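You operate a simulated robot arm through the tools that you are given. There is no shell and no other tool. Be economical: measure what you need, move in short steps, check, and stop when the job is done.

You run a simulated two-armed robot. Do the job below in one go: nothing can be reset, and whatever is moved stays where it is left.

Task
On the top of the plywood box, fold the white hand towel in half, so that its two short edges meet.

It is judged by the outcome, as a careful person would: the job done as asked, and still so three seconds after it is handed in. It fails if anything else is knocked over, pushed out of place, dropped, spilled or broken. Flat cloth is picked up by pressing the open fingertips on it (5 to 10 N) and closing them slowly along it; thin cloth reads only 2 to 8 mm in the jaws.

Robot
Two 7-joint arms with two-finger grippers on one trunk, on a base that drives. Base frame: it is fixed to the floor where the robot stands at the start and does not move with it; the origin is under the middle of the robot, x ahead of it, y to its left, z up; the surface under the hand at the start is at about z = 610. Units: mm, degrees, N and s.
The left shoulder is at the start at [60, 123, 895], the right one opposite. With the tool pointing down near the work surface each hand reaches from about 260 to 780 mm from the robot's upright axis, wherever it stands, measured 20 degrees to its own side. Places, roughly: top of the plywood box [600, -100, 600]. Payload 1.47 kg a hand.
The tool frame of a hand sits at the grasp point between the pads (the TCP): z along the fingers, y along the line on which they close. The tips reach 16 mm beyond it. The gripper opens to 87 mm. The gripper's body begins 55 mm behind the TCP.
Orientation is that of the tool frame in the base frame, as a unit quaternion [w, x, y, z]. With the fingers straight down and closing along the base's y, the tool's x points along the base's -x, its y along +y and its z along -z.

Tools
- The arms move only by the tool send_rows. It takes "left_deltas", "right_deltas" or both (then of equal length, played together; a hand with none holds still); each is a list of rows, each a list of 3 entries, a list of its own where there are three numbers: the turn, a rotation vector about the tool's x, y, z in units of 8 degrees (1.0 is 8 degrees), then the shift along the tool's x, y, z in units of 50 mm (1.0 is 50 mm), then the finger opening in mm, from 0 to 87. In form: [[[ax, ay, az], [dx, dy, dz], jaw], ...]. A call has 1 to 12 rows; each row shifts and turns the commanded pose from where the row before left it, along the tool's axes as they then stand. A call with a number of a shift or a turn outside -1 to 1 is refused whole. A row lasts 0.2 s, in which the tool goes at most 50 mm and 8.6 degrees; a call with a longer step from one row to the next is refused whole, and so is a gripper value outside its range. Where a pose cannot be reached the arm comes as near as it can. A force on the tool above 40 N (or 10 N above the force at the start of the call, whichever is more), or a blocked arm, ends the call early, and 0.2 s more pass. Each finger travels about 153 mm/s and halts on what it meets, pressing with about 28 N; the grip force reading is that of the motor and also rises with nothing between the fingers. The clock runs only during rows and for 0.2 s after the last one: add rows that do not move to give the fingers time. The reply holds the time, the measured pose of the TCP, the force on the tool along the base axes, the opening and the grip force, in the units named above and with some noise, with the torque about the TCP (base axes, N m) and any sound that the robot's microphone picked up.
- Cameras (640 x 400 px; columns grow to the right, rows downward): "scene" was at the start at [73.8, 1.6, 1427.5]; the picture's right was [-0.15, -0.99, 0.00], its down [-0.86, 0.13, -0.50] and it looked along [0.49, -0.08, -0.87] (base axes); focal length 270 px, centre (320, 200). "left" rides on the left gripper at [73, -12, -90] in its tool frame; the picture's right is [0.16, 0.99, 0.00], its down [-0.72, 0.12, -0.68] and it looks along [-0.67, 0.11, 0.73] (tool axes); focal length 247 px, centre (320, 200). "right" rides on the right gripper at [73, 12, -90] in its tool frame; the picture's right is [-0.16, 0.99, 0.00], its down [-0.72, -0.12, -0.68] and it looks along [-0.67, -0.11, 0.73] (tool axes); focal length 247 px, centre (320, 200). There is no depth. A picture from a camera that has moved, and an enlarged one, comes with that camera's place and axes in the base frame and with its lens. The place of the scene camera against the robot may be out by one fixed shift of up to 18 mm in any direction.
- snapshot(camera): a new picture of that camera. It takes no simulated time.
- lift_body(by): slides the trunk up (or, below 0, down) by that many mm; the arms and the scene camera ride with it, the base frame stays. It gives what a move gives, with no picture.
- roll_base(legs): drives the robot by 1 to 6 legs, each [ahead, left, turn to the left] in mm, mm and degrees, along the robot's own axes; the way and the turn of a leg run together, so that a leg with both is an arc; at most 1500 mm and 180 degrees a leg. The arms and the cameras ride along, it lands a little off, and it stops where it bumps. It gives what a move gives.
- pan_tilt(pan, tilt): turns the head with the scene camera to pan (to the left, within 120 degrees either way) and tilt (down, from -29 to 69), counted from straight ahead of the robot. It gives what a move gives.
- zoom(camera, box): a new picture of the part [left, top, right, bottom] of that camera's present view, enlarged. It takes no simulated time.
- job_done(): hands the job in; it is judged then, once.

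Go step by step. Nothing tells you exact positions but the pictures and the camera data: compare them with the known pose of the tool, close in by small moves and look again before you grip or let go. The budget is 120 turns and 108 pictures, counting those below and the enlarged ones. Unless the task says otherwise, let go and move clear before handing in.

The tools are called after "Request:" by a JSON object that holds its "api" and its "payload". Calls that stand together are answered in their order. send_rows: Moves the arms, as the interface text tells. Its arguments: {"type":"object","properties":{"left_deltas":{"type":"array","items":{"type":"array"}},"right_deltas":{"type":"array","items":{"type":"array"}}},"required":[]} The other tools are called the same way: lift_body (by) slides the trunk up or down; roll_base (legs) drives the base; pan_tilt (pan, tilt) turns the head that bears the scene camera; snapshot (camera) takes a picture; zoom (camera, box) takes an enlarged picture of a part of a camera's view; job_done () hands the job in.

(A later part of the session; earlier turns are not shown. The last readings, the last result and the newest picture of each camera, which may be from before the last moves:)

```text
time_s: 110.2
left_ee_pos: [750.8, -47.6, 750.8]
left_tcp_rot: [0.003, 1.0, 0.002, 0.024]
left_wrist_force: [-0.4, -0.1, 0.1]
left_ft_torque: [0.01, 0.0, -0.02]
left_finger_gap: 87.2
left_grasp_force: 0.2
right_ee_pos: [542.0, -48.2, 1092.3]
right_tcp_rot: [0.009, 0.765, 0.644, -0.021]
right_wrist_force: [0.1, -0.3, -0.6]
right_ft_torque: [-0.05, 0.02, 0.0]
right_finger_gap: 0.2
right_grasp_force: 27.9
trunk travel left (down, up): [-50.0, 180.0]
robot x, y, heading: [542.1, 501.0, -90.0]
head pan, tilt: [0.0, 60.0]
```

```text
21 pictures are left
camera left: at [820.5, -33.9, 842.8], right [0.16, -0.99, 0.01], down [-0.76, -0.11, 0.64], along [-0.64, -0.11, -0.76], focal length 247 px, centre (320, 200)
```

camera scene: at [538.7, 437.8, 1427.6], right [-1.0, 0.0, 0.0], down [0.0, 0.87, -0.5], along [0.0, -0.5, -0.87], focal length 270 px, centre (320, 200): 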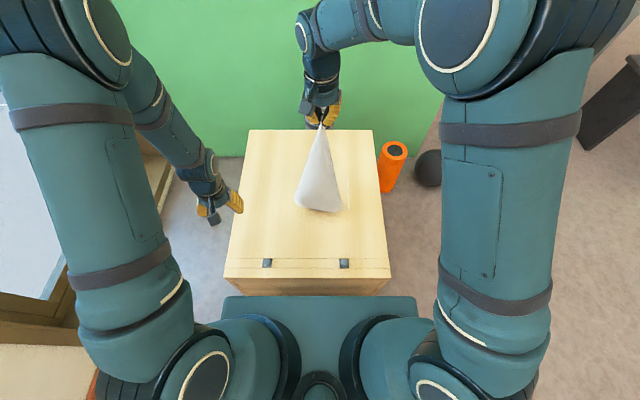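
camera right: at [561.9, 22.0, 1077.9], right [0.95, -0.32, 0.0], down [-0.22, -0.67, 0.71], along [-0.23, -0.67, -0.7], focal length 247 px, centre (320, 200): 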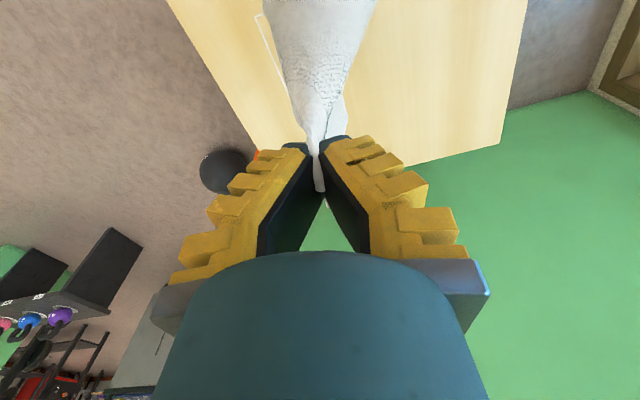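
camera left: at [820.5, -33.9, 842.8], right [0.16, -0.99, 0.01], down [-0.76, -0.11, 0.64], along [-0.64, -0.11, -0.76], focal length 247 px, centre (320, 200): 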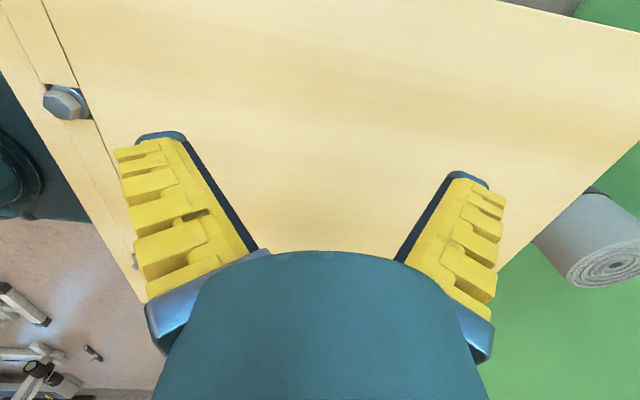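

The corner is hidden behind the palm in this view, so I move in blind along x with wide-open jaws centred on the cloth plane and check with the scene camera.

Request:
{"api": "send_rows", "payload": {"left_deltas": [[[0, 0, 0], [-0.6, 0.03, -0.04], 87], [[0, 0, 0], [-0.6, 0.02, -0.04], 87], [[0, 0, 0], [-0.6, 0, -0.04], 87], [[0, 0, 0], [-0.6, 0, -0.04], 87], [[0, 0, 0], [-0.4, 0, 0], 87], [[0, 0, 0], [0, 0, 0], 87]]}}

Request:
{"api": "zoom", "payload": {"camera": "scene", "box": [250, 100, 370, 210]}}

```text
time_s: 111.6
left_ee_pos: [608.4, -49.3, 752.7]
left_tcp_rot: [0.002, 1.0, 0.002, 0.025]
left_wrist_force: [-0.4, -0.3, 0.2]
left_ft_torque: [-0.02, 0.01, 0.03]
left_finger_gap: 86.9
left_grasp_force: 0.0
right_ee_pos: [540.7, -48.4, 1092.1]
right_tcp_rot: [0.009, 0.766, 0.643, -0.021]
right_wrist_force: [0.6, 0.0, -0.5]
right_ft_torque: [-0.04, 0.01, -0.01]
right_finger_gap: 0.1
right_grasp_force: 28.7
trunk travel left (down, up): [-50.0, 180.0]
robot x, y, heading: [544.4, 504.1, -89.9]
head pan, tilt: [0.0, 60.0]
```

```text
3.64 times, centred on (310, 155) of scene
camera zoom: at [538.8, 437.6, 1427.6], right [-1.0, 0.0, 0.0], down [0.0, 0.87, -0.5], along [0.0, -0.5, -0.87], focal length 980 px, centre (356, 364)
```

zoom: 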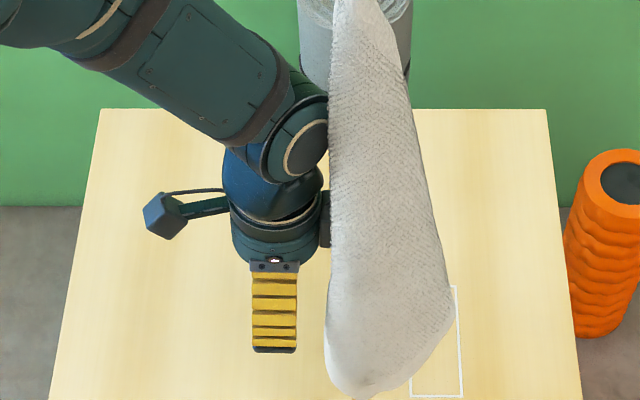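

The wrist just pushed the cloth aside; the corner is higher and nearer to me, likely around (613, 20, 840). I retreat, tilt the fingers so the tips lead, and come in again at that height.

Request:
{"api": "send_rows", "payload": {"left_deltas": [[[0, 0, 0], [0.8, 0, 0], 87], [[0, 0, 0], [0.8, 0, 0], 87], [[0, 0, 0], [0.8, 0, 0], 87], [[0, -1, 0], [0, 0, 0], 87], [[0, -1, 0], [0, 0, 0], 87], [[0, -1, 0], [0, 0, 0], 87], [[0, -1, 0], [0, 0, 0], 87], [[0, -1, 0], [0, 0, 0], 87], [[0, -1, 0], [0, 0, 0], 87], [[0, 0, 0], [-0.65, -0.39, -0.245], 87], [[0, 0, 0], [-0.65, -0.39, -0.245], 87], [[0, 0, 0], [-0.65, -0.39, -0.245], 87]]}}

Request:
{"api": "zoom", "payload": {"camera": "scene", "box": [230, 80, 390, 220]}}

Request:
{"api": "snapshot", "payload": {"camera": "left"}}

```text
time_s: 114.2
left_ee_pos: [686.8, 10.5, 853.7]
left_tcp_rot: [0.002, 0.923, -0.001, -0.384]
left_wrist_force: [0.9, 0.6, 0.1]
left_ft_torque: [-0.01, 0.02, 0.01]
left_finger_gap: 87.4
left_grasp_force: 0.1
right_ee_pos: [539.9, -49.4, 1094.7]
right_tcp_rot: [0.01, 0.766, 0.643, -0.02]
right_wrist_force: [0.9, -0.4, -0.5]
right_ft_torque: [-0.01, 0.01, 0.0]
right_finger_gap: 0.1
right_grasp_force: 28.0
trunk travel left (down, up): [-50.0, 180.0]
robot x, y, heading: [536.6, 501.3, -90.1]
head pan, tilt: [0.0, 60.0]
```

```text
2.86 times, centred on (310, 150) of scene
camera zoom: at [538.2, 438.3, 1427.7], right [-1.0, 0.0, 0.0], down [0.0, 0.87, -0.5], along [0.0, -0.5, -0.87], focal length 770 px, centre (349, 343)
```

zoom: 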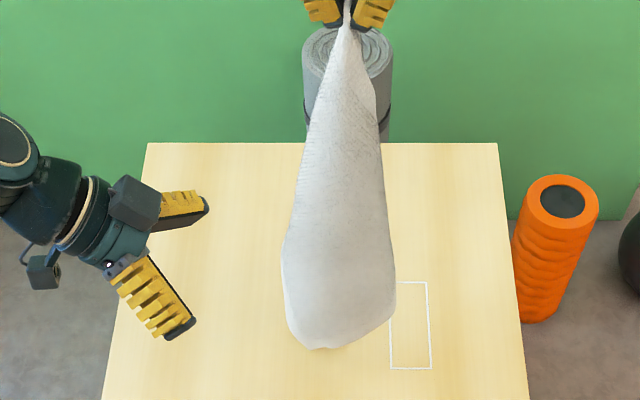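

```text
18 pictures are left
camera left: at [804.8, 23.6, 863.6], right [0.11, -0.99, -0.11], down [-0.03, -0.11, 0.99], along [-0.99, -0.11, -0.04], focal length 247 px, centre (320, 200)
```

left: 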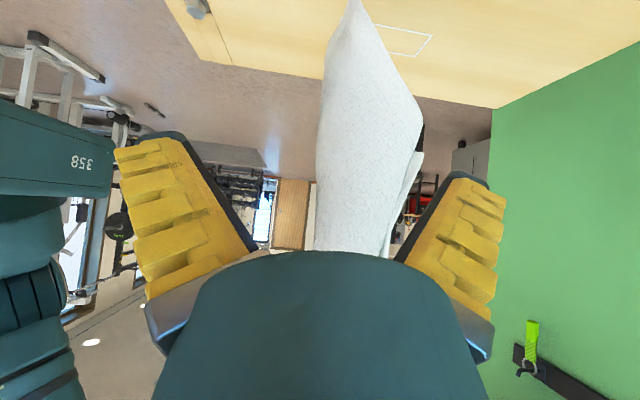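

Very clear side view: the towel hangs with a sharp hemmed corner at about (565, -98, 760) pointing away from me – 320 mm below the grip, so it is the other corner of the long edge. I rotate the right hand 90° so this corner turns towards the left hand.

Request:
{"api": "send_rows", "payload": {"right_deltas": [[[0, 0, -1], [0, 0, 0], 0], [[0, 0, -1], [0, 0, 0], 0], [[0, 0, -1], [0, 0, 0], 0], [[0, 0, -1], [0, 0, 0], 0], [[0, 0, -1], [0, 0, 0], 0], [[0, 0, -1], [0, 0, 0], 0], [[0, 0, -1], [0, 0, 0], 0], [[0, 0, -1], [0, 0, 0], 0], [[0, 0, -1], [0, 0, 0], 0], [[0, 0, -1], [0, 0, 0], 0], [[0, 0, -1], [0, 0, 0], 0], [[0, 0, 0], [0, 0, 0], 0]]}}

Request:
{"api": "snapshot", "payload": {"camera": "left"}}

Request:
{"api": "zoom", "payload": {"camera": "scene", "box": [230, 80, 390, 220]}}

```text
time_s: 116.8
left_ee_pos: [688.0, 8.9, 851.6]
left_tcp_rot: [0.003, 0.923, 0.001, -0.385]
left_wrist_force: [-0.1, 0.0, -0.9]
left_ft_torque: [0.0, -0.01, -0.03]
left_finger_gap: 86.8
left_grasp_force: 0.0
right_ee_pos: [539.9, -49.0, 1092.4]
right_tcp_rot: [-0.007, 0.103, 0.994, -0.02]
right_wrist_force: [-0.2, 0.9, -0.5]
right_ft_torque: [-0.02, -0.03, -0.01]
right_finger_gap: 0.0
right_grasp_force: 28.3
trunk travel left (down, up): [-50.0, 180.0]
robot x, y, heading: [537.6, 504.4, -89.9]
head pan, tilt: [0.0, 60.0]
```

```text
17 pictures are left
camera left: at [805.3, 22.8, 862.9], right [0.11, -0.99, -0.11], down [-0.03, -0.11, 0.99], along [-0.99, -0.11, -0.04], focal length 247 px, centre (320, 200)
```

left: 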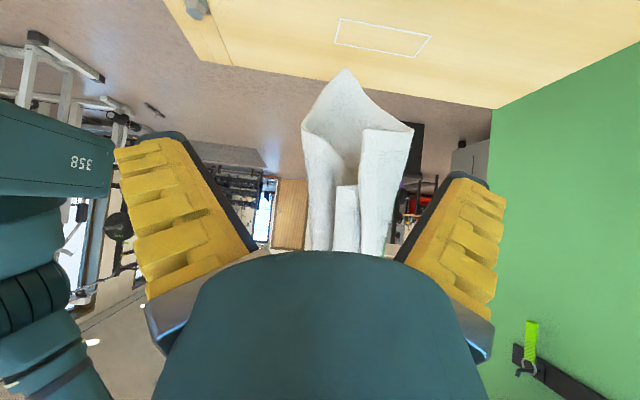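

```text
2.86 times, centred on (310, 150) of scene
camera zoom: at [538.7, 437.6, 1427.6], right [-1.0, 0.0, 0.0], down [0.0, 0.87, -0.5], along [0.0, -0.5, -0.87], focal length 770 px, centre (349, 343)
```

zoom: 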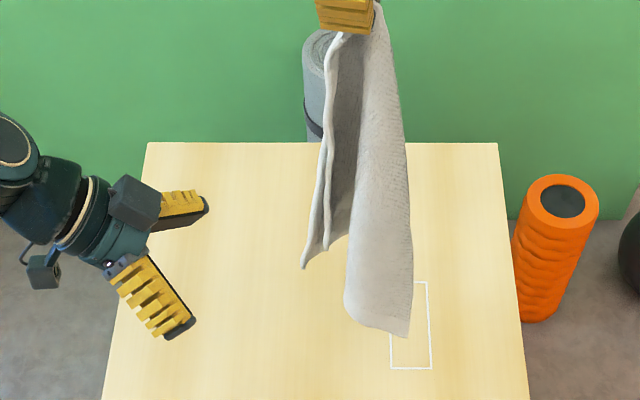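

The cloth has opened: hanging in the middle and facing the left hand is the other end of the short edge (about (582, -28, 840), 240 mm below the grip). Gripping it gives me the whole short edge, so I approach it with the left fingertips.

Request:
{"api": "send_rows", "payload": {"left_deltas": [[[0, 0, 0], [0, 0.37, 0], 70], [[0, 0, 0], [0, 0.37, 0], 56], [[0, 0, 0], [-0.33, 0, 0.3], 56], [[0, 0, 0], [-0.33, 0, 0.3], 56], [[0, 0, 0], [-0.33, 0, 0.3], 56], [[0, 0, 0], [-0.33, 0, 0.3], 56], [[0, 0, 0], [0, 0, 0], 56]]}}

Request:
{"api": "snapshot", "payload": {"camera": "left"}}

Request:
{"api": "zoom", "payload": {"camera": "scene", "box": [270, 90, 370, 190]}}

```text
time_s: 118.4
left_ee_pos: [599.3, -28.5, 859.3]
left_tcp_rot: [0.001, 0.923, -0.001, -0.385]
left_wrist_force: [1.4, 0.2, -0.3]
left_ft_torque: [0.0, -0.01, 0.0]
left_finger_gap: 61.3
left_grasp_force: 3.7
right_ee_pos: [539.0, -49.4, 1093.2]
right_tcp_rot: [-0.006, 0.104, 0.994, -0.021]
right_wrist_force: [0.4, -0.6, 0.9]
right_ft_torque: [0.0, -0.04, 0.0]
right_finger_gap: 0.3
right_grasp_force: 27.4
trunk travel left (down, up): [-50.0, 180.0]
robot x, y, heading: [535.1, 504.0, -89.9]
head pan, tilt: [0.0, 60.0]
```

```text
15 pictures are left
camera left: at [714.7, -15.6, 869.6], right [0.11, -0.99, -0.11], down [-0.03, -0.11, 0.99], along [-0.99, -0.11, -0.04], focal length 247 px, centre (320, 200)
```

left: 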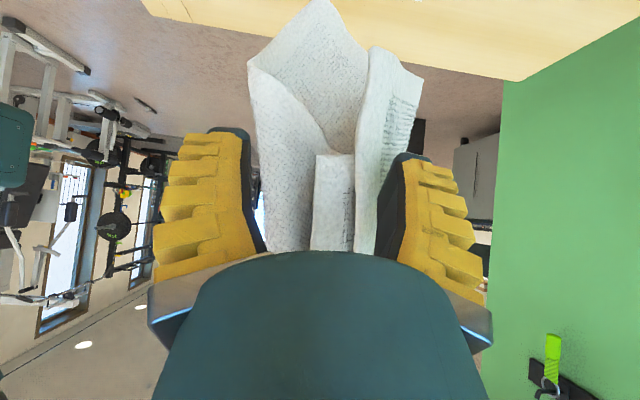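

```text
4.00 times, centred on (320, 140) of scene
camera zoom: at [538.9, 437.6, 1427.6], right [-1.0, 0.0, 0.0], down [0.0, 0.87, -0.5], along [0.0, -0.5, -0.87], focal length 1078 px, centre (320, 440)
```

zoom: 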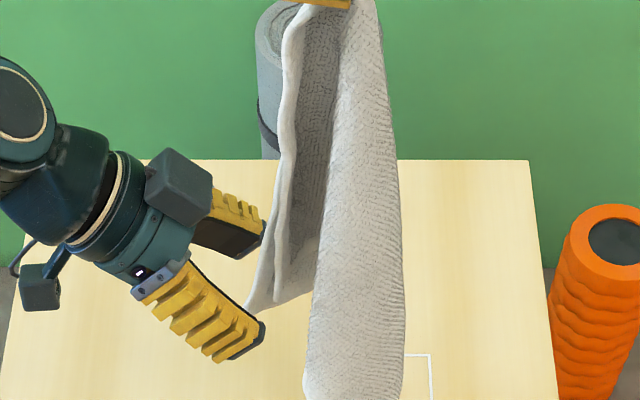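

The hanging corner is nearly between the fingertips. I advance a little more, close, and check.

Request:
{"api": "send_rows", "payload": {"left_deltas": [[[0, 0, 0], [-0.05, 0.14, 0.15], 50], [[0, 0, 0], [0, 0, 0.18], 44], [[0, 0, 0], [0, 0, 0], 30], [[0, 0, 0], [0, 0, 0], 15], [[0, 0, 0], [0, 0, 0], 0], [[0, 0, 0], [0, 0, 0], 0], [[0, 0, 0], [0, 0, 0], 0], [[0, 0, 0], [0, 0, 0], 0]]}}

Request:
{"api": "snapshot", "payload": {"camera": "left"}}

```text
time_s: 120.2
left_ee_pos: [583.6, -36.2, 850.6]
left_tcp_rot: [0.003, 0.923, 0.0, -0.384]
left_wrist_force: [-0.5, 0.0, 0.1]
left_ft_torque: [0.0, 0.02, 0.02]
left_finger_gap: 0.1
left_grasp_force: 27.7
right_ee_pos: [539.7, -49.2, 1092.6]
right_tcp_rot: [-0.007, 0.103, 0.994, -0.021]
right_wrist_force: [-0.5, 0.2, -0.8]
right_ft_torque: [0.0, -0.01, 0.01]
right_finger_gap: 0.0
right_grasp_force: 28.0
trunk travel left (down, up): [-50.0, 180.0]
robot x, y, heading: [539.0, 502.1, -89.9]
head pan, tilt: [0.0, 60.0]
```

```text
13 pictures are left
camera left: at [701.1, -22.7, 860.2], right [0.11, -0.99, -0.11], down [-0.03, -0.11, 0.99], along [-0.99, -0.11, -0.04], focal length 247 px, centre (320, 200)
```

left: 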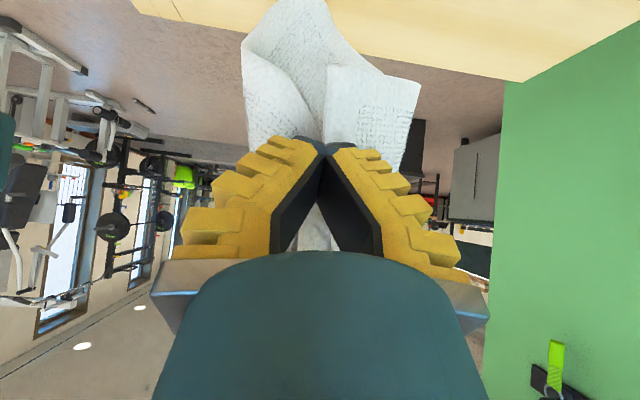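

I can't see whether it holds, so I retreat along the tool axis, spreading the edge, and look.

Request:
{"api": "send_rows", "payload": {"left_deltas": [[[0, 0, 0], [0, 0, -0.5], 0], [[0, 0, 0], [0, 0, -0.6], 0], [[0, 0, 0], [0, 0, -0.6], 0], [[0, 0, 0], [0, 0, -0.6], 0], [[0, 0, 0], [0, 0, -0.6], 0], [[0, 0, 0], [0, 0, -0.6], 0], [[0, 0, 0], [0, 0, 0], 0], [[0, 0, 0], [0, 0, 0], 0]]}}

Request:
{"api": "zoom", "payload": {"camera": "scene", "box": [220, 60, 400, 220]}}

```text
time_s: 122.0
left_ee_pos: [709.2, -34.8, 970.5]
left_tcp_rot: [0.003, 0.923, 0.001, -0.384]
left_wrist_force: [0.5, 0.0, 0.1]
left_ft_torque: [-0.01, 0.0, -0.01]
left_finger_gap: 0.0
left_grasp_force: 27.8
right_ee_pos: [539.5, -48.0, 1093.5]
right_tcp_rot: [-0.007, 0.104, 0.994, -0.021]
right_wrist_force: [-0.4, -0.7, -1.3]
right_ft_torque: [0.14, -0.04, -0.01]
right_finger_gap: 0.0
right_grasp_force: 28.4
trunk travel left (down, up): [-50.0, 180.0]
robot x, y, heading: [540.6, 505.8, -90.0]
head pan, tilt: [0.0, 60.0]
```

```text
2.50 times, centred on (310, 140) of scene
camera zoom: at [538.7, 437.7, 1427.6], right [-1.0, 0.0, 0.0], down [0.0, 0.87, -0.5], along [0.0, -0.5, -0.87], focal length 674 px, centre (345, 350)
```

zoom: 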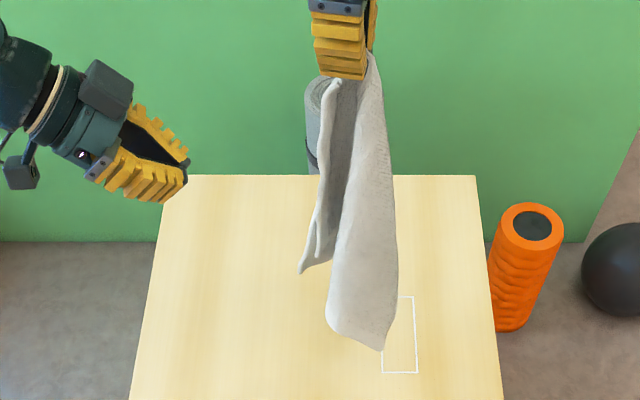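

It wasn't held. Matching the two views, the outermost tip is the long edge's corner at about (591, -46, 786), while the short-edge corner sits further in behind it. I grip that outer tip.

Request:
{"api": "send_rows", "payload": {"left_deltas": [[[0, 0, 0], [0.36, 0.22, 0.3], 60], [[0, 0, 0], [0.36, 0, 0.6], 60], [[0, 0, 0], [0, 0, 0.6], 50], [[0, 0, 0], [0, 0, 0.6], 50], [[0, 0, 0], [0, 0, 0.6], 50], [[0, 0, 0], [0, 0, 0.6], 50], [[0, 0, 0], [0, 0, 0.6], 50], [[0, 0, 0], [0, 0, 0.3], 50], [[0, 0, 0], [0, 0, 0], 50]]}}

Request:
{"api": "snapshot", "payload": {"camera": "left"}}

```text
time_s: 124.0
left_ee_pos: [584.3, -45.7, 797.4]
left_tcp_rot: [0.003, 0.923, 0.001, -0.384]
left_wrist_force: [0.5, 0.3, 0.5]
left_ft_torque: [-0.01, 0.0, 0.02]
left_finger_gap: 55.6
left_grasp_force: 3.8
right_ee_pos: [539.0, -49.5, 1091.7]
right_tcp_rot: [-0.008, 0.103, 0.994, -0.022]
right_wrist_force: [0.0, -0.7, -0.5]
right_ft_torque: [0.03, -0.01, 0.02]
right_finger_gap: 0.1
right_grasp_force: 27.8
trunk travel left (down, up): [-50.0, 180.0]
robot x, y, heading: [536.0, 504.6, -89.8]
head pan, tilt: [0.0, 60.0]
```

```text
11 pictures are left
camera left: at [700.8, -33.0, 808.8], right [0.11, -0.99, -0.11], down [-0.03, -0.11, 0.99], along [-0.99, -0.11, -0.04], focal length 247 px, centre (320, 200)
```

left: 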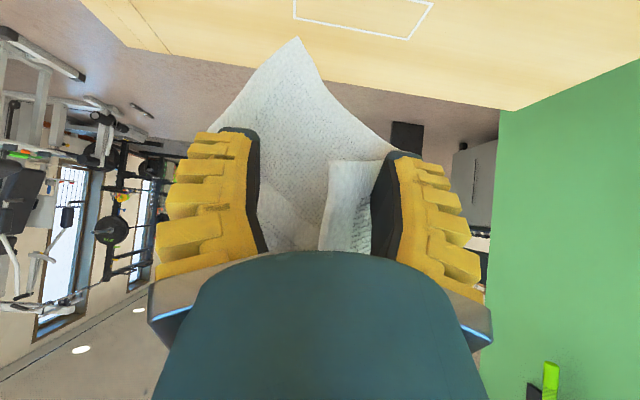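

The corner is now clearly between the fingers. I close and retreat to test.

Request:
{"api": "send_rows", "payload": {"left_deltas": [[[0, 0, 0], [0, 0, 0], 35], [[0, 0, 0], [0, 0, 0], 20], [[0, 0, 0], [0, 0, 0], 5], [[0, 0, 0], [0, 0, 0], 0], [[0, 0, 0], [0, 0, 0], 0], [[0, 0, 0], [0, 0, 0], 0], [[0, 0, 0], [0, 0, -0.5], 0], [[0, 0, 0], [0, 0, -0.6], 0], [[0, 0, 0], [0, 0, -0.6], 0], [[0, 0, 0], [0, 0, -0.6], 0], [[0, 0, 0], [0, 0, -0.6], 0], [[0, 0, 0], [0, 0, 0], 0]]}}

Request:
{"api": "zoom", "payload": {"camera": "scene", "box": [220, 60, 400, 220]}}

```text
time_s: 126.6
left_ee_pos: [688.0, -46.8, 899.5]
left_tcp_rot: [0.002, 0.923, 0.001, -0.385]
left_wrist_force: [-1.4, 0.1, 0.1]
left_ft_torque: [-0.03, 0.0, 0.01]
left_finger_gap: 0.0
left_grasp_force: 28.5
right_ee_pos: [539.5, -49.2, 1093.7]
right_tcp_rot: [-0.008, 0.103, 0.994, -0.022]
right_wrist_force: [-0.5, -1.0, -0.4]
right_ft_torque: [-0.02, 0.0, -0.01]
right_finger_gap: 0.4
right_grasp_force: 28.0
trunk travel left (down, up): [-50.0, 180.0]
robot x, y, heading: [538.6, 497.9, -90.0]
head pan, tilt: [0.0, 60.0]
```

```text
2.50 times, centred on (310, 140) of scene
camera zoom: at [538.6, 437.4, 1427.5], right [-1.0, 0.0, 0.0], down [0.0, 0.87, -0.5], along [0.0, -0.5, -0.87], focal length 674 px, centre (345, 350)
```

zoom: 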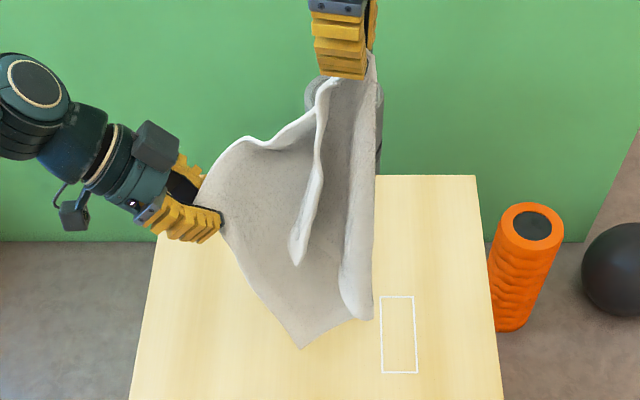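

Got it: the left hand holds the long edge's other corner, and the sheet spreads open. I bring both hands to the same height and apart so the towel hangs flat from its long edge.

Request:
{"api": "send_rows", "payload": {"left_deltas": [[[0, 0, 0], [-0.03, 0, -0.11], 0], [[0, 0, 0], [-0.03, 0, -0.11], 0], [[0, 0, 0], [-0.03, 0, -0.11], 0], [[0, 0, 0], [-0.03, 0, -0.11], 0], [[0, 0, 0], [-0.03, 0, -0.11], 0], [[0, 0, 0], [-0.03, 0, -0.11], 0], [[0, 0, 0], [0, 0, 0], 0], [[0, 0, 0], [0, 0, 0], 0], [[0, 0, 0], [0, 0, 0], 0]], "right_deltas": [[[0, 0, 0], [0.473, -0.1, 0.543], 0], [[0, 0, 0], [0.473, -0.1, 0.543], 0], [[0, 0, 0], [0.473, -0.1, 0.543], 0], [[0, 0, 0], [0.473, -0.1, 0.543], 0], [[0, 0, 0], [0.473, -0.1, 0.543], 0], [[0, 0, 0], [0.473, -0.1, 0.543], 0], [[0, 0, 0], [0, 0, 0], 0], [[0, 0, 0], [0, 0, 0], 0], [[0, 0, 0], [0, 0, 0], 0]]}}

Request:
{"api": "snapshot", "payload": {"camera": "scene"}}

```text
time_s: 128.6
left_ee_pos: [704.4, -45.3, 930.5]
left_tcp_rot: [0.002, 0.923, 0.0, -0.384]
left_wrist_force: [-15.8, -0.1, -0.9]
left_ft_torque: [0.01, -0.09, 0.05]
left_finger_gap: 0.2
left_grasp_force: 28.9
right_ee_pos: [392.3, -56.4, 933.2]
right_tcp_rot: [-0.007, 0.102, 0.995, -0.021]
right_wrist_force: [16.3, 0.7, 0.9]
right_ft_torque: [0.04, -0.23, 0.03]
right_finger_gap: 0.0
right_grasp_force: 28.0
trunk travel left (down, up): [-50.0, 180.0]
robot x, y, heading: [541.4, 505.4, -89.8]
head pan, tilt: [0.0, 60.0]
```

```text
9 pictures are left
camera scene: at [538.7, 437.6, 1427.6], right [-1.0, 0.0, 0.0], down [0.0, 0.87, -0.5], along [0.0, -0.5, -0.87], focal length 270 px, centre (320, 200)
```

scene: 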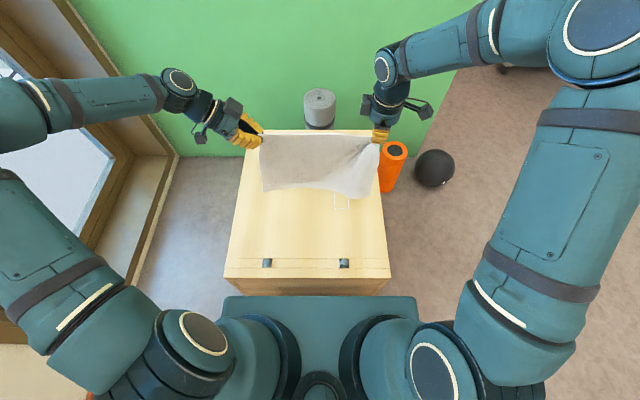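

The towel hangs open from its long edge, slightly too taut. I ease the tension, move out to y ≈ -180 and lower until the bottom edge touches the box.

Request:
{"api": "send_rows", "payload": {"left_deltas": [[[0, 0, 0], [0, 0, 0], 0], [[0, 0, 0], [0.25, 0.65, 0.246], 0], [[0, 0, 0], [0.25, 0.65, 0.246], 0], [[0, 0, 0], [0.25, 0.65, 0.246], 0], [[0, 0, 0], [0.25, 0.65, 0.246], 0], [[0, 0, 0], [0, 0, 0], 0], [[0, 0, 0], [0, 0, 0], 0], [[0, 0, 0], [0, 0, 0], 0]], "right_deltas": [[[0, 0, 0], [-0.15, 0.25, 0], 0], [[0, 0, 0], [-0.13, -0.64, 0.35], 0], [[0, 0, 0], [-0.13, -0.64, 0.35], 0], [[0, 0, 0], [-0.13, -0.64, 0.35], 0], [[0, 0, 0], [-0.13, -0.64, 0.35], 0], [[0, 0, 0], [0, 0, 0], 0], [[0, 0, 0], [0, 0, 0], 0], [[0, 0, 0], [0, 0, 0], 0]]}}

```text
time_s: 130.4
left_ee_pos: [704.2, -175.6, 859.0]
left_tcp_rot: [0.003, 0.923, 0.001, -0.384]
left_wrist_force: [-8.7, -1.2, -1.5]
left_ft_torque: [0.03, -0.07, 0.03]
left_finger_gap: 0.0
left_grasp_force: 28.5
right_ee_pos: [398.8, -177.5, 867.8]
right_tcp_rot: [-0.008, 0.104, 0.994, -0.022]
right_wrist_force: [8.6, -0.1, -0.1]
right_ft_torque: [0.0, -0.1, 0.02]
right_finger_gap: 0.0
right_grasp_force: 28.1
trunk travel left (down, up): [-50.0, 180.0]
robot x, y, heading: [541.4, 501.5, -89.5]
head pan, tilt: [0.0, 60.0]
```

Now I lay it down towards me in a quarter circle.

Request:
{"api": "send_rows", "payload": {"left_deltas": [[[0, 0, 0], [0.028, -0.616, 0.028], 0], [[0, 0, 0], [0.085, -0.606, 0.084], 0], [[0, 0, 0], [0.141, -0.585, 0.14], 0], [[0, 0, 0], [0.194, -0.554, 0.192], 0], [[0, 0, 0], [0.244, -0.513, 0.241], 0], [[0, 0, 0], [0.289, -0.464, 0.286], 0], [[0, 0, 0], [0.33, -0.407, 0.326], 0], [[0, 0, 0], [0.365, -0.343, 0.361], 0], [[0, 0, 0], [0.394, -0.273, 0.389], 0], [[0, 0, 0], [0.416, -0.199, 0.411], 0], [[0, 0, 0], [0.431, -0.12, 0.426], 0], [[0, 0, 0], [0.213, -0.04, 0.211], 0]], "right_deltas": [[[0, 0, 0], [0.07, 0.603, 0.04], 0], [[0, 0, 0], [0.124, 0.593, 0.12], 0], [[0, 0, 0], [0.12, 0.573, 0.199], 0], [[0, 0, 0], [0.114, 0.542, 0.273], 0], [[0, 0, 0], [0.105, 0.502, 0.343], 0], [[0, 0, 0], [0.095, 0.454, 0.407], 0], [[0, 0, 0], [0.083, 0.398, 0.464], 0], [[0, 0, 0], [0.07, 0.336, 0.513], 0], [[0, 0, 0], [0.056, 0.267, 0.554], 0], [[0, 0, 0], [0.041, 0.195, 0.585], 0], [[0, 0, 0], [0.025, 0.117, 0.606], 0], [[0, 0, 0], [0.008, 0.039, 0.4], 0]]}}

Request:
{"api": "snapshot", "payload": {"camera": "scene"}}

```text
time_s: 133.0
left_ee_pos: [703.7, 60.9, 640.8]
left_tcp_rot: [0.003, 0.923, 0.0, -0.384]
left_wrist_force: [-9.4, -0.5, -1.0]
left_ft_torque: [-0.01, -0.06, 0.0]
left_finger_gap: 0.0
left_grasp_force: 28.7
right_ee_pos: [399.9, 44.9, 634.9]
right_tcp_rot: [-0.006, 0.104, 0.994, -0.024]
right_wrist_force: [7.8, -4.6, 29.9]
right_ft_torque: [0.18, -0.43, 0.01]
right_finger_gap: 0.0
right_grasp_force: 27.8
trunk travel left (down, up): [-50.0, 180.0]
robot x, y, heading: [539.1, 505.1, -90.0]
head pan, tilt: [0.0, 60.0]
```

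```text
8 pictures are left
camera scene: at [539.3, 439.6, 1428.2], right [-1.0, 0.0, 0.0], down [0.0, 0.87, -0.5], along [0.0, -0.5, -0.87], focal length 270 px, centre (320, 200)
```

scene: 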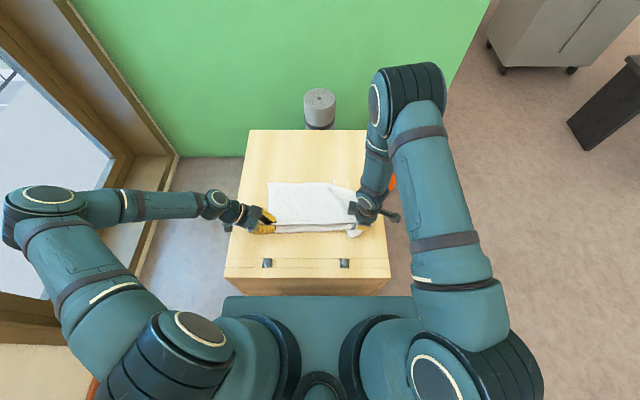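

It is laid down but with some slack near the hands (and the right hand presses a bit). I raise slightly and pull the edge towards me to straighten it.

Request:
{"api": "send_rows", "payload": {"left_deltas": [[[0, 0, 0], [-0.14, -0.1, -0.14], 0], [[0, 0, 0], [0, -0.25, 0], 0], [[0, 0, 0], [0, -0.25, 0], 0], [[0, 0, 0], [0, -0.25, 0], 0], [[0, 0, 0], [0, -0.25, 0], 0], [[0, 0, 0], [0, -0.25, 0], 0], [[0, 0, 0], [0, -0.2, 0], 0], [[0, 0, 0], [0.07, 0, 0.07], 0], [[0, 0, 0], [0, 0, 0], 0]], "right_deltas": [[[0, 0, 0], [0.02, 0.1, -0.3], 0], [[0, 0, 0], [0.051, 0.27, 0], 0], [[0, 0, 0], [0.051, 0.27, 0], 0], [[0, 0, 0], [0.051, 0.27, 0], 0], [[0, 0, 0], [0.051, 0.27, 0], 0], [[0, 0, 0], [0.051, 0.27, 0], 0], [[0, 0, 0], [0.051, 0.27, 0], 0], [[0, 0, 0], [0, 0, 0.1], 0], [[0, 0, 0], [0, 0, 0], 0]]}}

Request:
{"api": "zoom", "payload": {"camera": "scene", "box": [220, 150, 420, 275]}}

```text
time_s: 135.0
left_ee_pos: [704.5, 137.6, 643.9]
left_tcp_rot: [0.003, 0.923, 0.001, -0.384]
left_wrist_force: [-7.1, -0.6, -1.4]
left_ft_torque: [-0.04, -0.07, 0.0]
left_finger_gap: 0.0
left_grasp_force: 28.5
right_ee_pos: [400.7, 134.4, 639.0]
right_tcp_rot: [-0.008, 0.103, 0.994, -0.021]
right_wrist_force: [7.3, -0.2, 1.4]
right_ft_torque: [0.0, -0.14, 0.03]
right_finger_gap: 0.0
right_grasp_force: 28.3
trunk travel left (down, up): [-50.0, 180.0]
robot x, y, heading: [539.7, 502.9, -89.8]
head pan, tilt: [0.0, 60.0]
```

```text
3.20 times, centred on (320, 212) of scene
camera zoom: at [538.6, 437.6, 1427.6], right [-1.0, 0.0, 0.0], down [0.0, 0.87, -0.5], along [0.0, -0.5, -0.87], focal length 863 px, centre (320, 160)
```

zoom: 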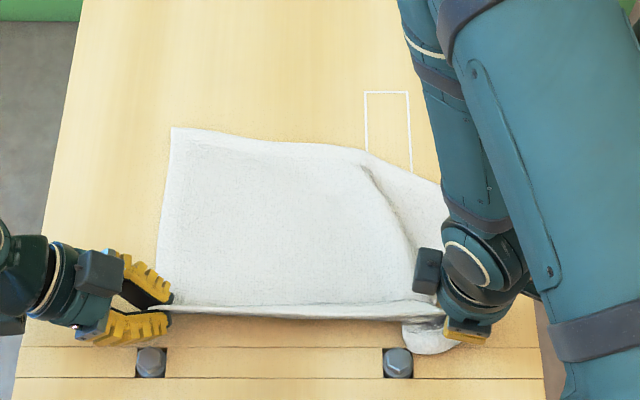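

The towel is essentially spread again, now with its long axis along x: left end x ≈ 703, right end ≈ 370, y from about -80 to 150. From the front of the box (my starting place) the short edges are then near and far – ideal for a two-handed fold. I lay the corners down and let go.

Request:
{"api": "send_rows", "payload": {"left_deltas": [[[0, 0, 0], [0.1, 0, 0.1], 0], [[0, 0, 0], [0.07, 0, 0.07], 0], [[0, 0, 0], [0, 0, 0], 10], [[0, 0, 0], [0, 0, 0], 22], [[0, 0, 0], [0, 0, 0], 34], [[0, 0, 0], [0, 0, 0], 40], [[0, 0, 0], [0, 0, -0.4], 40], [[0, 0, 0], [0, 0, -0.8], 40], [[0, 0, 0], [0, 0, -0.9], 40], [[0, 0, 0], [0, 0, -0.9], 40], [[0, 0, 0], [0, 0, 0], 40]], "right_deltas": [[[0, 0, 0], [0, 0, 0.1], 0], [[0, 0, 0], [0, 0, 0.08], 0], [[0, 0, 0], [0, 0, 0], 10], [[0, 0, 0], [0, 0, 0], 22], [[0, 0, 0], [0, 0, 0], 34], [[0, 0, 0], [0, 0, 0], 40], [[0, 0, 0], [0, 0, -0.4], 40], [[0, 0, 0], [0, 0, -0.8], 40], [[0, 0, 0], [0, 0, -0.9], 40], [[0, 0, 0], [0, 0, -0.9], 40], [[0, 0, 0], [0, 0, 0], 40]]}}

Request:
{"api": "roll_base", "payload": {"legs": [[-95, 0, 0], [0, -440, 0]]}}

Request:
{"api": "pan_tilt", "payload": {"pan": 25, "tilt": 50}}

Request:
{"api": "snapshot", "payload": {"camera": "scene"}}

```text
time_s: 137.4
left_ee_pos: [810.2, 135.4, 738.7]
left_tcp_rot: [0.001, 0.923, -0.001, -0.384]
left_wrist_force: [-0.5, 0.5, 0.0]
left_ft_torque: [0.02, 0.04, 0.01]
left_finger_gap: 46.0
left_grasp_force: 4.2
right_ee_pos: [401.8, 139.9, 779.9]
right_tcp_rot: [-0.007, 0.104, 0.994, -0.021]
right_wrist_force: [0.8, -0.4, -0.6]
right_ft_torque: [-0.01, 0.0, -0.03]
right_finger_gap: 45.7
right_grasp_force: 3.9
trunk travel left (down, up): [-50.0, 180.0]
robot x, y, heading: [537.2, 500.8, -89.7]
head pan, tilt: [0.0, 60.0]
```

```text
time_s: 142.5
left_ee_pos: [375.3, 230.4, 738.0]
left_tcp_rot: [0.006, 0.923, 0.006, -0.385]
left_wrist_force: [0.6, -0.6, 0.7]
left_ft_torque: [0.03, 0.01, -0.02]
left_finger_gap: 45.6
left_grasp_force: 4.1
right_ee_pos: [-33.3, 228.1, 779.1]
right_tcp_rot: [-0.007, 0.098, 0.995, -0.021]
right_wrist_force: [0.2, -0.5, 0.0]
right_ft_torque: [0.02, 0.03, 0.03]
right_finger_gap: 45.7
right_grasp_force: 4.0
trunk travel left (down, up): [-50.0, 180.0]
robot x, y, heading: [104.0, 593.2, -89.1]
head pan, tilt: [0.0, 60.0]
```

```text
time_s: 143.4
left_ee_pos: [376.6, 229.6, 738.9]
left_tcp_rot: [0.005, 0.923, 0.006, -0.384]
left_wrist_force: [0.3, 0.6, 0.6]
left_ft_torque: [0.0, -0.02, 0.01]
left_finger_gap: 45.9
left_grasp_force: 4.4
right_ee_pos: [-33.8, 228.2, 780.0]
right_tcp_rot: [-0.007, 0.098, 0.995, -0.021]
right_wrist_force: [0.2, -0.1, 0.9]
right_ft_torque: [0.0, 0.01, 0.01]
right_finger_gap: 45.6
right_grasp_force: 4.4
trunk travel left (down, up): [-50.0, 180.0]
robot x, y, heading: [102.8, 591.6, -89.2]
head pan, tilt: [25.0, 50.0]
```

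```text
6 pictures are left
camera scene: at [133.3, 525.0, 1440.1], right [-0.9, -0.43, 0.0], down [-0.33, 0.69, -0.64], along [0.28, -0.58, -0.77], focal length 270 px, centre (320, 200)
```

scene: 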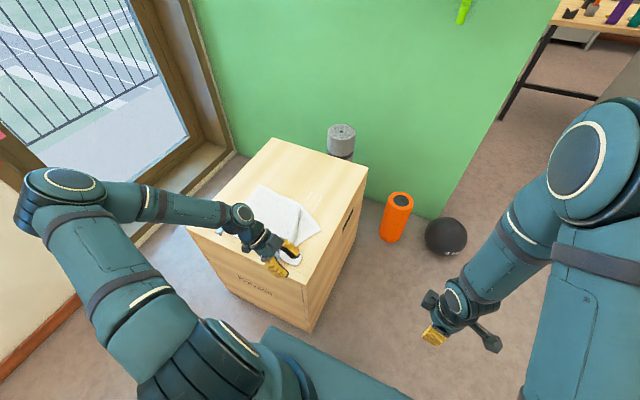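

Request:
{"api": "zoom", "payload": {"camera": "scene", "box": [225, 170, 335, 280]}}

```text
3.64 times, centred on (280, 225) of scene
camera zoom: at [133.3, 525.0, 1440.1], right [-0.9, -0.43, 0.0], down [-0.33, 0.69, -0.64], along [0.28, -0.58, -0.77], focal length 980 px, centre (466, 109)
```

zoom: 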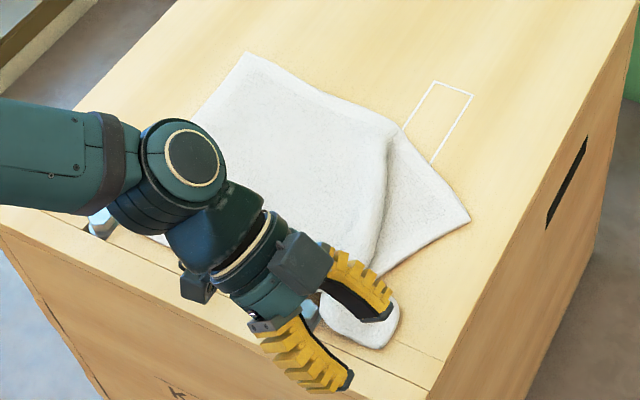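

The right end has a pleat: its far corner lies at about (373, 19) instead of near (348, -95), single-layer on the wood. I drive back to the side and pull that corner out with the right hand.

Request:
{"api": "roll_base", "payload": {"legs": [[0, 380, -1], [75, 0, 0]]}}

Request:
{"api": "send_rows", "payload": {"right_deltas": [[[0, 0, 1], [0, 0, 0], 34], [[0, 0, 1], [0, 0, 0], 34], [[0, 0, 1], [0, 0, 0], 34], [[0, 0, 1], [0, 0, 0], 34], [[0, 0, 1], [0, 0, 0], 34], [[0, 0, 1], [0, 0, 0], 34], [[0, 0, 1], [0, 0, 0], 34], [[0, 0, 1], [0, 0, 0], 34], [[0, 0, 1], [0, 0, 0], 34], [[0, 0, 0.75], [0, 0, 0], 34], [[0, 0, 0], [0, 0, 0], 34]]}}

```text
time_s: 148.0
left_ee_pos: [756.9, 152.1, 737.8]
left_tcp_rot: [0.0, 0.923, -0.003, -0.384]
left_wrist_force: [-0.1, -0.2, -0.2]
left_ft_torque: [0.02, 0.02, -0.04]
left_finger_gap: 45.8
left_grasp_force: 4.0
right_ee_pos: [346.8, 156.6, 779.6]
right_tcp_rot: [-0.008, 0.106, 0.994, -0.02]
right_wrist_force: [-0.5, 0.4, 0.1]
right_ft_torque: [0.02, 0.03, -0.07]
right_finger_gap: 45.9
right_grasp_force: 4.2
trunk travel left (down, up): [-50.0, 180.0]
robot x, y, heading: [486.9, 522.2, -90.1]
head pan, tilt: [25.0, 50.0]
```

```text
time_s: 150.4
left_ee_pos: [756.4, 151.1, 739.6]
left_tcp_rot: [0.002, 0.923, -0.003, -0.384]
left_wrist_force: [0.3, -0.1, 0.4]
left_ft_torque: [0.0, 0.0, 0.0]
left_finger_gap: 45.7
left_grasp_force: 3.9
right_ee_pos: [348.3, 157.7, 779.3]
right_tcp_rot: [0.007, 0.709, 0.705, -0.021]
right_wrist_force: [0.8, 0.7, 0.2]
right_ft_torque: [0.01, 0.06, -0.02]
right_finger_gap: 40.0
right_grasp_force: 4.5
trunk travel left (down, up): [-50.0, 180.0]
robot x, y, heading: [488.8, 517.2, -90.4]
head pan, tilt: [25.0, 50.0]
```

Request:
{"api": "send_rows", "payload": {"right_deltas": [[[0, 0, 0], [-0.65, 0.14, 0.1], 34], [[0, 0, 0], [-0.65, 0.14, 0.1], 34], [[0, 0, 0], [-0.65, 0.14, 0.1], 34], [[0, 0, 0], [-0.65, 0.14, 0.1], 34], [[0, 0, 0], [0, 0, 0.7], 34], [[0, 0, 0], [0, 0, 0.7], 34], [[0, 0, 0], [0, 0, 0.6], 34], [[0, 0, 0], [0, 0, 0], 34]]}}

Request:
{"api": "snapshot", "payload": {"camera": "right"}}

```text
time_s: 152.2
left_ee_pos: [756.9, 151.8, 737.4]
left_tcp_rot: [0.001, 0.923, -0.003, -0.384]
left_wrist_force: [0.0, 0.2, 0.3]
left_ft_torque: [-0.02, 0.01, 0.0]
left_finger_gap: 45.7
left_grasp_force: 3.8
right_ee_pos: [375.6, 24.5, 664.7]
right_tcp_rot: [0.007, 0.708, 0.706, -0.021]
right_wrist_force: [-0.5, -0.1, -0.3]
right_ft_torque: [0.02, 0.03, 0.05]
right_finger_gap: 39.9
right_grasp_force: 4.2
trunk travel left (down, up): [-50.0, 180.0]
robot x, y, heading: [491.5, 519.0, -90.1]
head pan, tilt: [25.0, 50.0]
```

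```text
4 pictures are left
camera right: at [388.3, 100.6, 749.5], right [0.99, -0.16, -0.01], down [-0.11, -0.7, 0.71], along [-0.12, -0.7, -0.7], focal length 247 px, centre (320, 200)
```

right: 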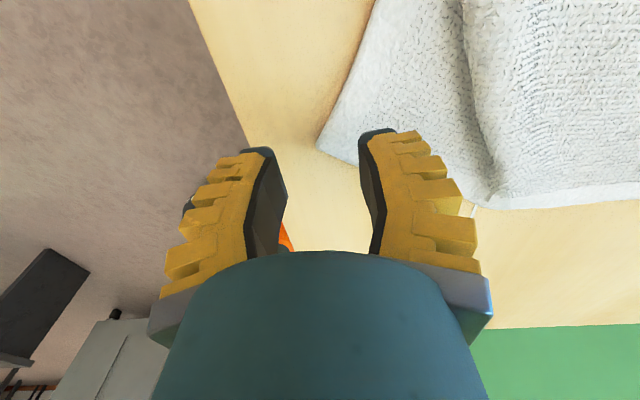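

The corner (371, 10) lies between the fingers, single layer. I lower, press and close.

Request:
{"api": "send_rows", "payload": {"right_deltas": [[[0, 0, 0], [0, 0, 0.2], 34], [[0, 0, 0], [0, 0, 0.2], 34], [[0, 0, 0], [0, 0, 0.16], 34], [[0, 0, 0], [0, 0, 0.08], 34], [[0, 0, 0], [0, 0, 0.06], 34], [[0, 0, 0], [0, 0, 0.05], 34], [[0, 0, 0], [0, 0, 0], 34]]}}

```text
time_s: 153.8
left_ee_pos: [756.3, 153.2, 739.1]
left_tcp_rot: [0.002, 0.923, -0.003, -0.384]
left_wrist_force: [-0.6, -0.6, -0.6]
left_ft_torque: [-0.02, 0.0, -0.03]
left_finger_gap: 45.8
left_grasp_force: 4.5
right_ee_pos: [373.2, 21.4, 627.8]
right_tcp_rot: [0.007, 0.708, 0.706, -0.022]
right_wrist_force: [0.9, 3.7, 14.4]
right_ft_torque: [0.12, -0.46, 0.07]
right_finger_gap: 43.8
right_grasp_force: 5.6
trunk travel left (down, up): [-50.0, 180.0]
robot x, y, heading: [490.9, 518.5, -90.1]
head pan, tilt: [25.0, 50.0]
```

Request:
{"api": "send_rows", "payload": {"right_deltas": [[[0, 0, 0], [0, 0, 0], 31], [[0, 0, 0], [0, 0, 0], 28], [[0, 0, 0], [0, 0, 0], 25], [[0, 0, 0], [0, 0, 0], 22], [[0, 0, 0], [0, 0, 0], 19], [[0, 0, 0], [0, 0, 0], 16], [[0, 0, 0], [0, 0, 0], 13], [[0, 0, 0], [0, 0, 0], 10], [[0, 0, 0], [0, 0, 0], 7], [[0, 0, 0], [0, 0, 0], 4], [[0, 0, 0], [0, 0, 0], 0], [[0, 0, 0], [0, 0, 0], 0]]}}

Request:
{"api": "send_rows", "payload": {"right_deltas": [[[0, 0, 0], [0, 0, -0.3], 0], [[0, 0, 0], [-0.2, 0, 0], 0], [[0, 0, 0], [-0.3, 0, 0], 0], [[0, 0, 0], [-0.3, 0, 0], 0], [[0, 0, 0], [-0.3, 0, 0], 0], [[0, 0, 0], [-0.3, -0.03, 0], 0], [[0, 0, 0], [-0.3, -0.03, 0], 0], [[0, 0, 0], [-0.3, -0.03, 0], 0], [[0, 0, 0], [0, 0, 0], 0]]}}

Request:
{"api": "pan_tilt", "payload": {"pan": 0, "tilt": 60}}

Request:
{"api": "zoom", "payload": {"camera": "scene", "box": [210, 140, 410, 265]}}

```text
time_s: 156.4
left_ee_pos: [756.7, 151.8, 738.2]
left_tcp_rot: [0.002, 0.923, -0.003, -0.384]
left_wrist_force: [-0.2, 0.4, 0.2]
left_ft_torque: [0.01, -0.02, -0.02]
left_finger_gap: 45.9
left_grasp_force: 4.4
right_ee_pos: [372.4, 21.7, 627.0]
right_tcp_rot: [0.008, 0.708, 0.706, -0.021]
right_wrist_force: [0.2, 0.3, 8.0]
right_ft_torque: [0.03, -0.11, -0.03]
right_finger_gap: 0.0
right_grasp_force: 28.8
trunk travel left (down, up): [-50.0, 180.0]
robot x, y, heading: [491.9, 515.9, -90.4]
head pan, tilt: [25.0, 50.0]
```

```text
time_s: 158.4
left_ee_pos: [756.1, 152.2, 739.2]
left_tcp_rot: [0.001, 0.923, -0.003, -0.384]
left_wrist_force: [-0.3, -0.7, 0.7]
left_ft_torque: [0.02, 0.0, 0.01]
left_finger_gap: 45.5
left_grasp_force: 4.9
right_ee_pos: [368.9, -77.5, 646.1]
right_tcp_rot: [0.008, 0.708, 0.706, -0.021]
right_wrist_force: [0.3, -0.5, -0.5]
right_ft_torque: [0.01, 0.0, -0.03]
right_finger_gap: 0.0
right_grasp_force: 28.0
trunk travel left (down, up): [-50.0, 180.0]
robot x, y, heading: [489.9, 522.2, -90.2]
head pan, tilt: [25.0, 50.0]
```

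```text
time_s: 159.3
left_ee_pos: [757.4, 151.4, 738.3]
left_tcp_rot: [0.001, 0.923, -0.003, -0.385]
left_wrist_force: [-0.2, -0.8, -0.6]
left_ft_torque: [0.01, -0.01, 0.02]
left_finger_gap: 45.8
left_grasp_force: 4.2
right_ee_pos: [368.9, -77.2, 646.1]
right_tcp_rot: [0.008, 0.708, 0.706, -0.021]
right_wrist_force: [0.0, 0.2, 0.5]
right_ft_torque: [0.01, 0.03, 0.01]
right_finger_gap: 0.0
right_grasp_force: 27.9
trunk travel left (down, up): [-50.0, 180.0]
robot x, y, heading: [490.3, 519.9, -90.3]
head pan, tilt: [0.0, 60.0]
```

```text
3.20 times, centred on (310, 202) of scene
camera zoom: at [486.6, 454.5, 1427.6], right [-1.0, 0.0, 0.0], down [0.0, 0.87, -0.5], along [0.0, -0.5, -0.87], focal length 863 px, centre (352, 192)
```

zoom: 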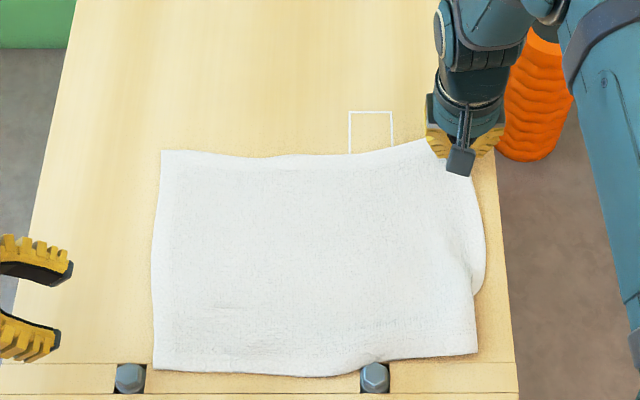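

The towel is flat again: far side y ≈ -85, near side y ≈ 165, left end x ≈ 690, right end x ≈ 355. I set this corner down, release with a small opening, and drive round to the front of the box.

Request:
{"api": "send_rows", "payload": {"right_deltas": [[[0, 0, 0], [0, -0.06, 0.2], 0], [[0, 0, 0], [0, 0, 0.1], 0], [[0, 0, 0], [0, 0, 0], 8], [[0, 0, 0], [0, 0, 0], 16], [[0, 0, 0], [0, 0, 0], 20], [[0, 0, 0], [0, 0, 0], 20], [[0, 0, 0], [0, 0, -0.3], 20], [[0, 0, 0], [0, 0, -0.6], 20], [[0, 0, 0], [0, 0, -0.9], 20], [[0, 0, 0], [0, 0, -0.9], 40], [[0, 0, 0], [0.5, 0, -0.3], 40], [[0, 0, 0], [0.5, 0, 0], 40]]}}

Request:
{"api": "roll_base", "payload": {"legs": [[-80, 0, 0], [0, -580, 0], [0, 0, 90]]}}

```text
time_s: 161.9
left_ee_pos: [757.0, 152.0, 738.2]
left_tcp_rot: [0.002, 0.923, -0.002, -0.384]
left_wrist_force: [1.1, 0.1, -0.6]
left_ft_torque: [0.0, 0.02, -0.04]
left_finger_gap: 45.8
left_grasp_force: 4.4
right_ee_pos: [366.7, -24.0, 778.4]
right_tcp_rot: [0.009, 0.707, 0.706, -0.022]
right_wrist_force: [-0.1, 0.0, -0.1]
right_ft_torque: [-0.04, 0.01, -0.01]
right_finger_gap: 45.9
right_grasp_force: 4.3
trunk travel left (down, up): [-50.0, 180.0]
robot x, y, heading: [493.4, 518.4, -90.2]
head pan, tilt: [0.0, 60.0]
```

```text
time_s: 171.9
left_ee_pos: [278.7, 857.2, 738.8]
left_tcp_rot: [0.268, 0.664, 0.641, -0.275]
left_wrist_force: [-0.6, 0.0, 0.3]
left_ft_torque: [-0.04, 0.0, 0.01]
left_finger_gap: 45.9
left_grasp_force: 4.6
right_ee_pos: [443.7, 463.5, 777.6]
right_tcp_rot: [0.02, 0.017, 1.0, -0.01]
right_wrist_force: [0.6, 0.2, 0.2]
right_ft_torque: [-0.02, 0.01, -0.01]
right_finger_gap: 45.7
right_grasp_force: 4.0
trunk travel left (down, up): [-50.0, 180.0]
robot x, y, heading: [-99.2, 601.1, -2.0]
head pan, tilt: [0.0, 60.0]
```

Request:
{"api": "roll_base", "payload": {"legs": [[0, -565, 2]]}}

Request:
{"api": "send_rows", "payload": {"left_deltas": [[[0, 1, 0], [0, 0, 0], 40], [[0, 1, 0], [0, 0, 0], 40], [[0, 1, 0], [0, 0, 0], 40], [[0, 1, 0], [0, 0, 0], 40], [[0, 1, 0], [0, 0, 0], 40], [[0, 0.66, 0], [0, 0, 0], 40], [[0, 0, 0], [0, 0, 0], 34], [[0, 0, 0], [0, 0, 0], 34], [[0, 0, 0], [0, 0, 0], 34], [[0, 0, 0], [0, 0, 0], 34], [[0, 0, 0], [0, 0, 0], 34], [[0, 0, 0], [0, 0, 0], 34]], "right_deltas": [[[0, 0, -1], [0, 0, 0], 40], [[0, 0, -1], [0, 0, 0], 40], [[0, 0, -1], [0, 0, 0], 40], [[0, 0, -1], [0, 0, 0], 40], [[0, 0, -1], [0, 0, 0], 40], [[0, 0, -1], [0, 0, 0], 40], [[0, 0, -1], [0, 0, 0], 34], [[0, 0, -1], [0, 0, 0], 34], [[0, 0, -1], [0, 0, 0], 34], [[0, 0, -1], [0, 0, 0], 34], [[0, 0, -1], [0, 0, 0], 34], [[0, 0, 0], [0, 0, 0], 34]]}}

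```text
time_s: 177.4
left_ee_pos: [258.5, 300.2, 739.0]
left_tcp_rot: [0.274, 0.652, 0.654, -0.269]
left_wrist_force: [0.7, 0.8, 0.3]
left_ft_torque: [0.02, 0.04, -0.01]
left_finger_gap: 45.8
left_grasp_force: 4.1
right_ee_pos: [437.6, -88.2, 777.9]
right_tcp_rot: [0.02, -0.002, 1.0, -0.009]
right_wrist_force: [0.4, -0.4, 0.6]
right_ft_torque: [-0.03, 0.04, 0.02]
right_finger_gap: 45.5
right_grasp_force: 4.0
trunk travel left (down, up): [-50.0, 180.0]
robot x, y, heading: [-104.2, 30.1, 0.1]
head pan, tilt: [0.0, 60.0]
```

```text
time_s: 180.0
left_ee_pos: [260.2, 300.6, 739.2]
left_tcp_rot: [0.001, 0.707, 0.707, 0.003]
left_wrist_force: [0.4, -0.9, -0.2]
left_ft_torque: [0.01, -0.03, -0.03]
left_finger_gap: 40.1
left_grasp_force: 4.7
right_ee_pos: [438.4, -88.1, 777.7]
right_tcp_rot: [0.008, -0.696, 0.717, -0.021]
right_wrist_force: [-0.6, 0.2, 0.2]
right_ft_torque: [0.02, 0.04, -0.02]
right_finger_gap: 40.2
right_grasp_force: 4.2
trunk travel left (down, up): [-50.0, 180.0]
robot x, y, heading: [-103.4, 31.1, 0.2]
head pan, tilt: [0.0, 60.0]
```

Request:
{"api": "send_rows", "payload": {"right_deltas": [[[0, 0, 0], [0.4, 0.6, 0], 34], [[0, 0, 0], [0.6, 0.6, 0], 34], [[0, 0, 0], [0.6, 0.6, 0], 34], [[0, 0, 0], [0, 0.6, 0], 34], [[0, 0, 0], [0, 0, 0], 34]]}}

Request:
{"api": "zoom", "payload": {"camera": "scene", "box": [220, 110, 420, 235]}}

```text
time_s: 181.2
left_ee_pos: [259.4, 300.2, 738.4]
left_tcp_rot: [0.001, 0.706, 0.708, 0.002]
left_wrist_force: [0.6, 0.4, -0.2]
left_ft_torque: [-0.01, 0.0, -0.02]
left_finger_gap: 40.1
left_grasp_force: 4.5
right_ee_pos: [315.9, -163.1, 775.5]
right_tcp_rot: [0.008, -0.696, 0.718, -0.021]
right_wrist_force: [0.0, -0.3, 0.1]
right_ft_torque: [0.0, 0.0, 0.01]
right_finger_gap: 39.9
right_grasp_force: 4.7
trunk travel left (down, up): [-50.0, 180.0]
robot x, y, heading: [-102.8, 30.8, 0.1]
head pan, tilt: [0.0, 60.0]
```

```text
3.20 times, centred on (320, 172) of scene
camera zoom: at [-31.1, 42.3, 1427.6], right [0.0, -1.0, 0.0], down [-0.87, 0.0, -0.5], along [0.5, 0.0, -0.87], focal length 863 px, centre (320, 288)
```

zoom: 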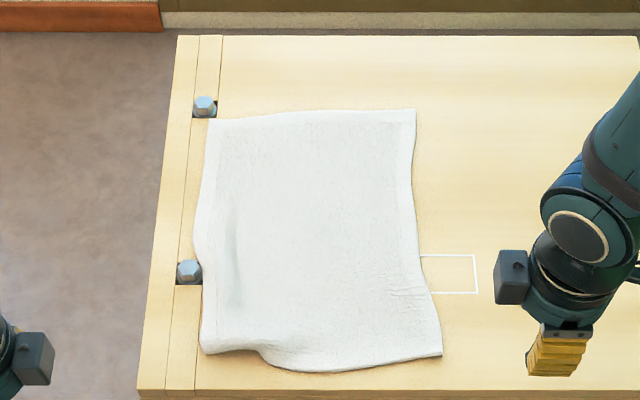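

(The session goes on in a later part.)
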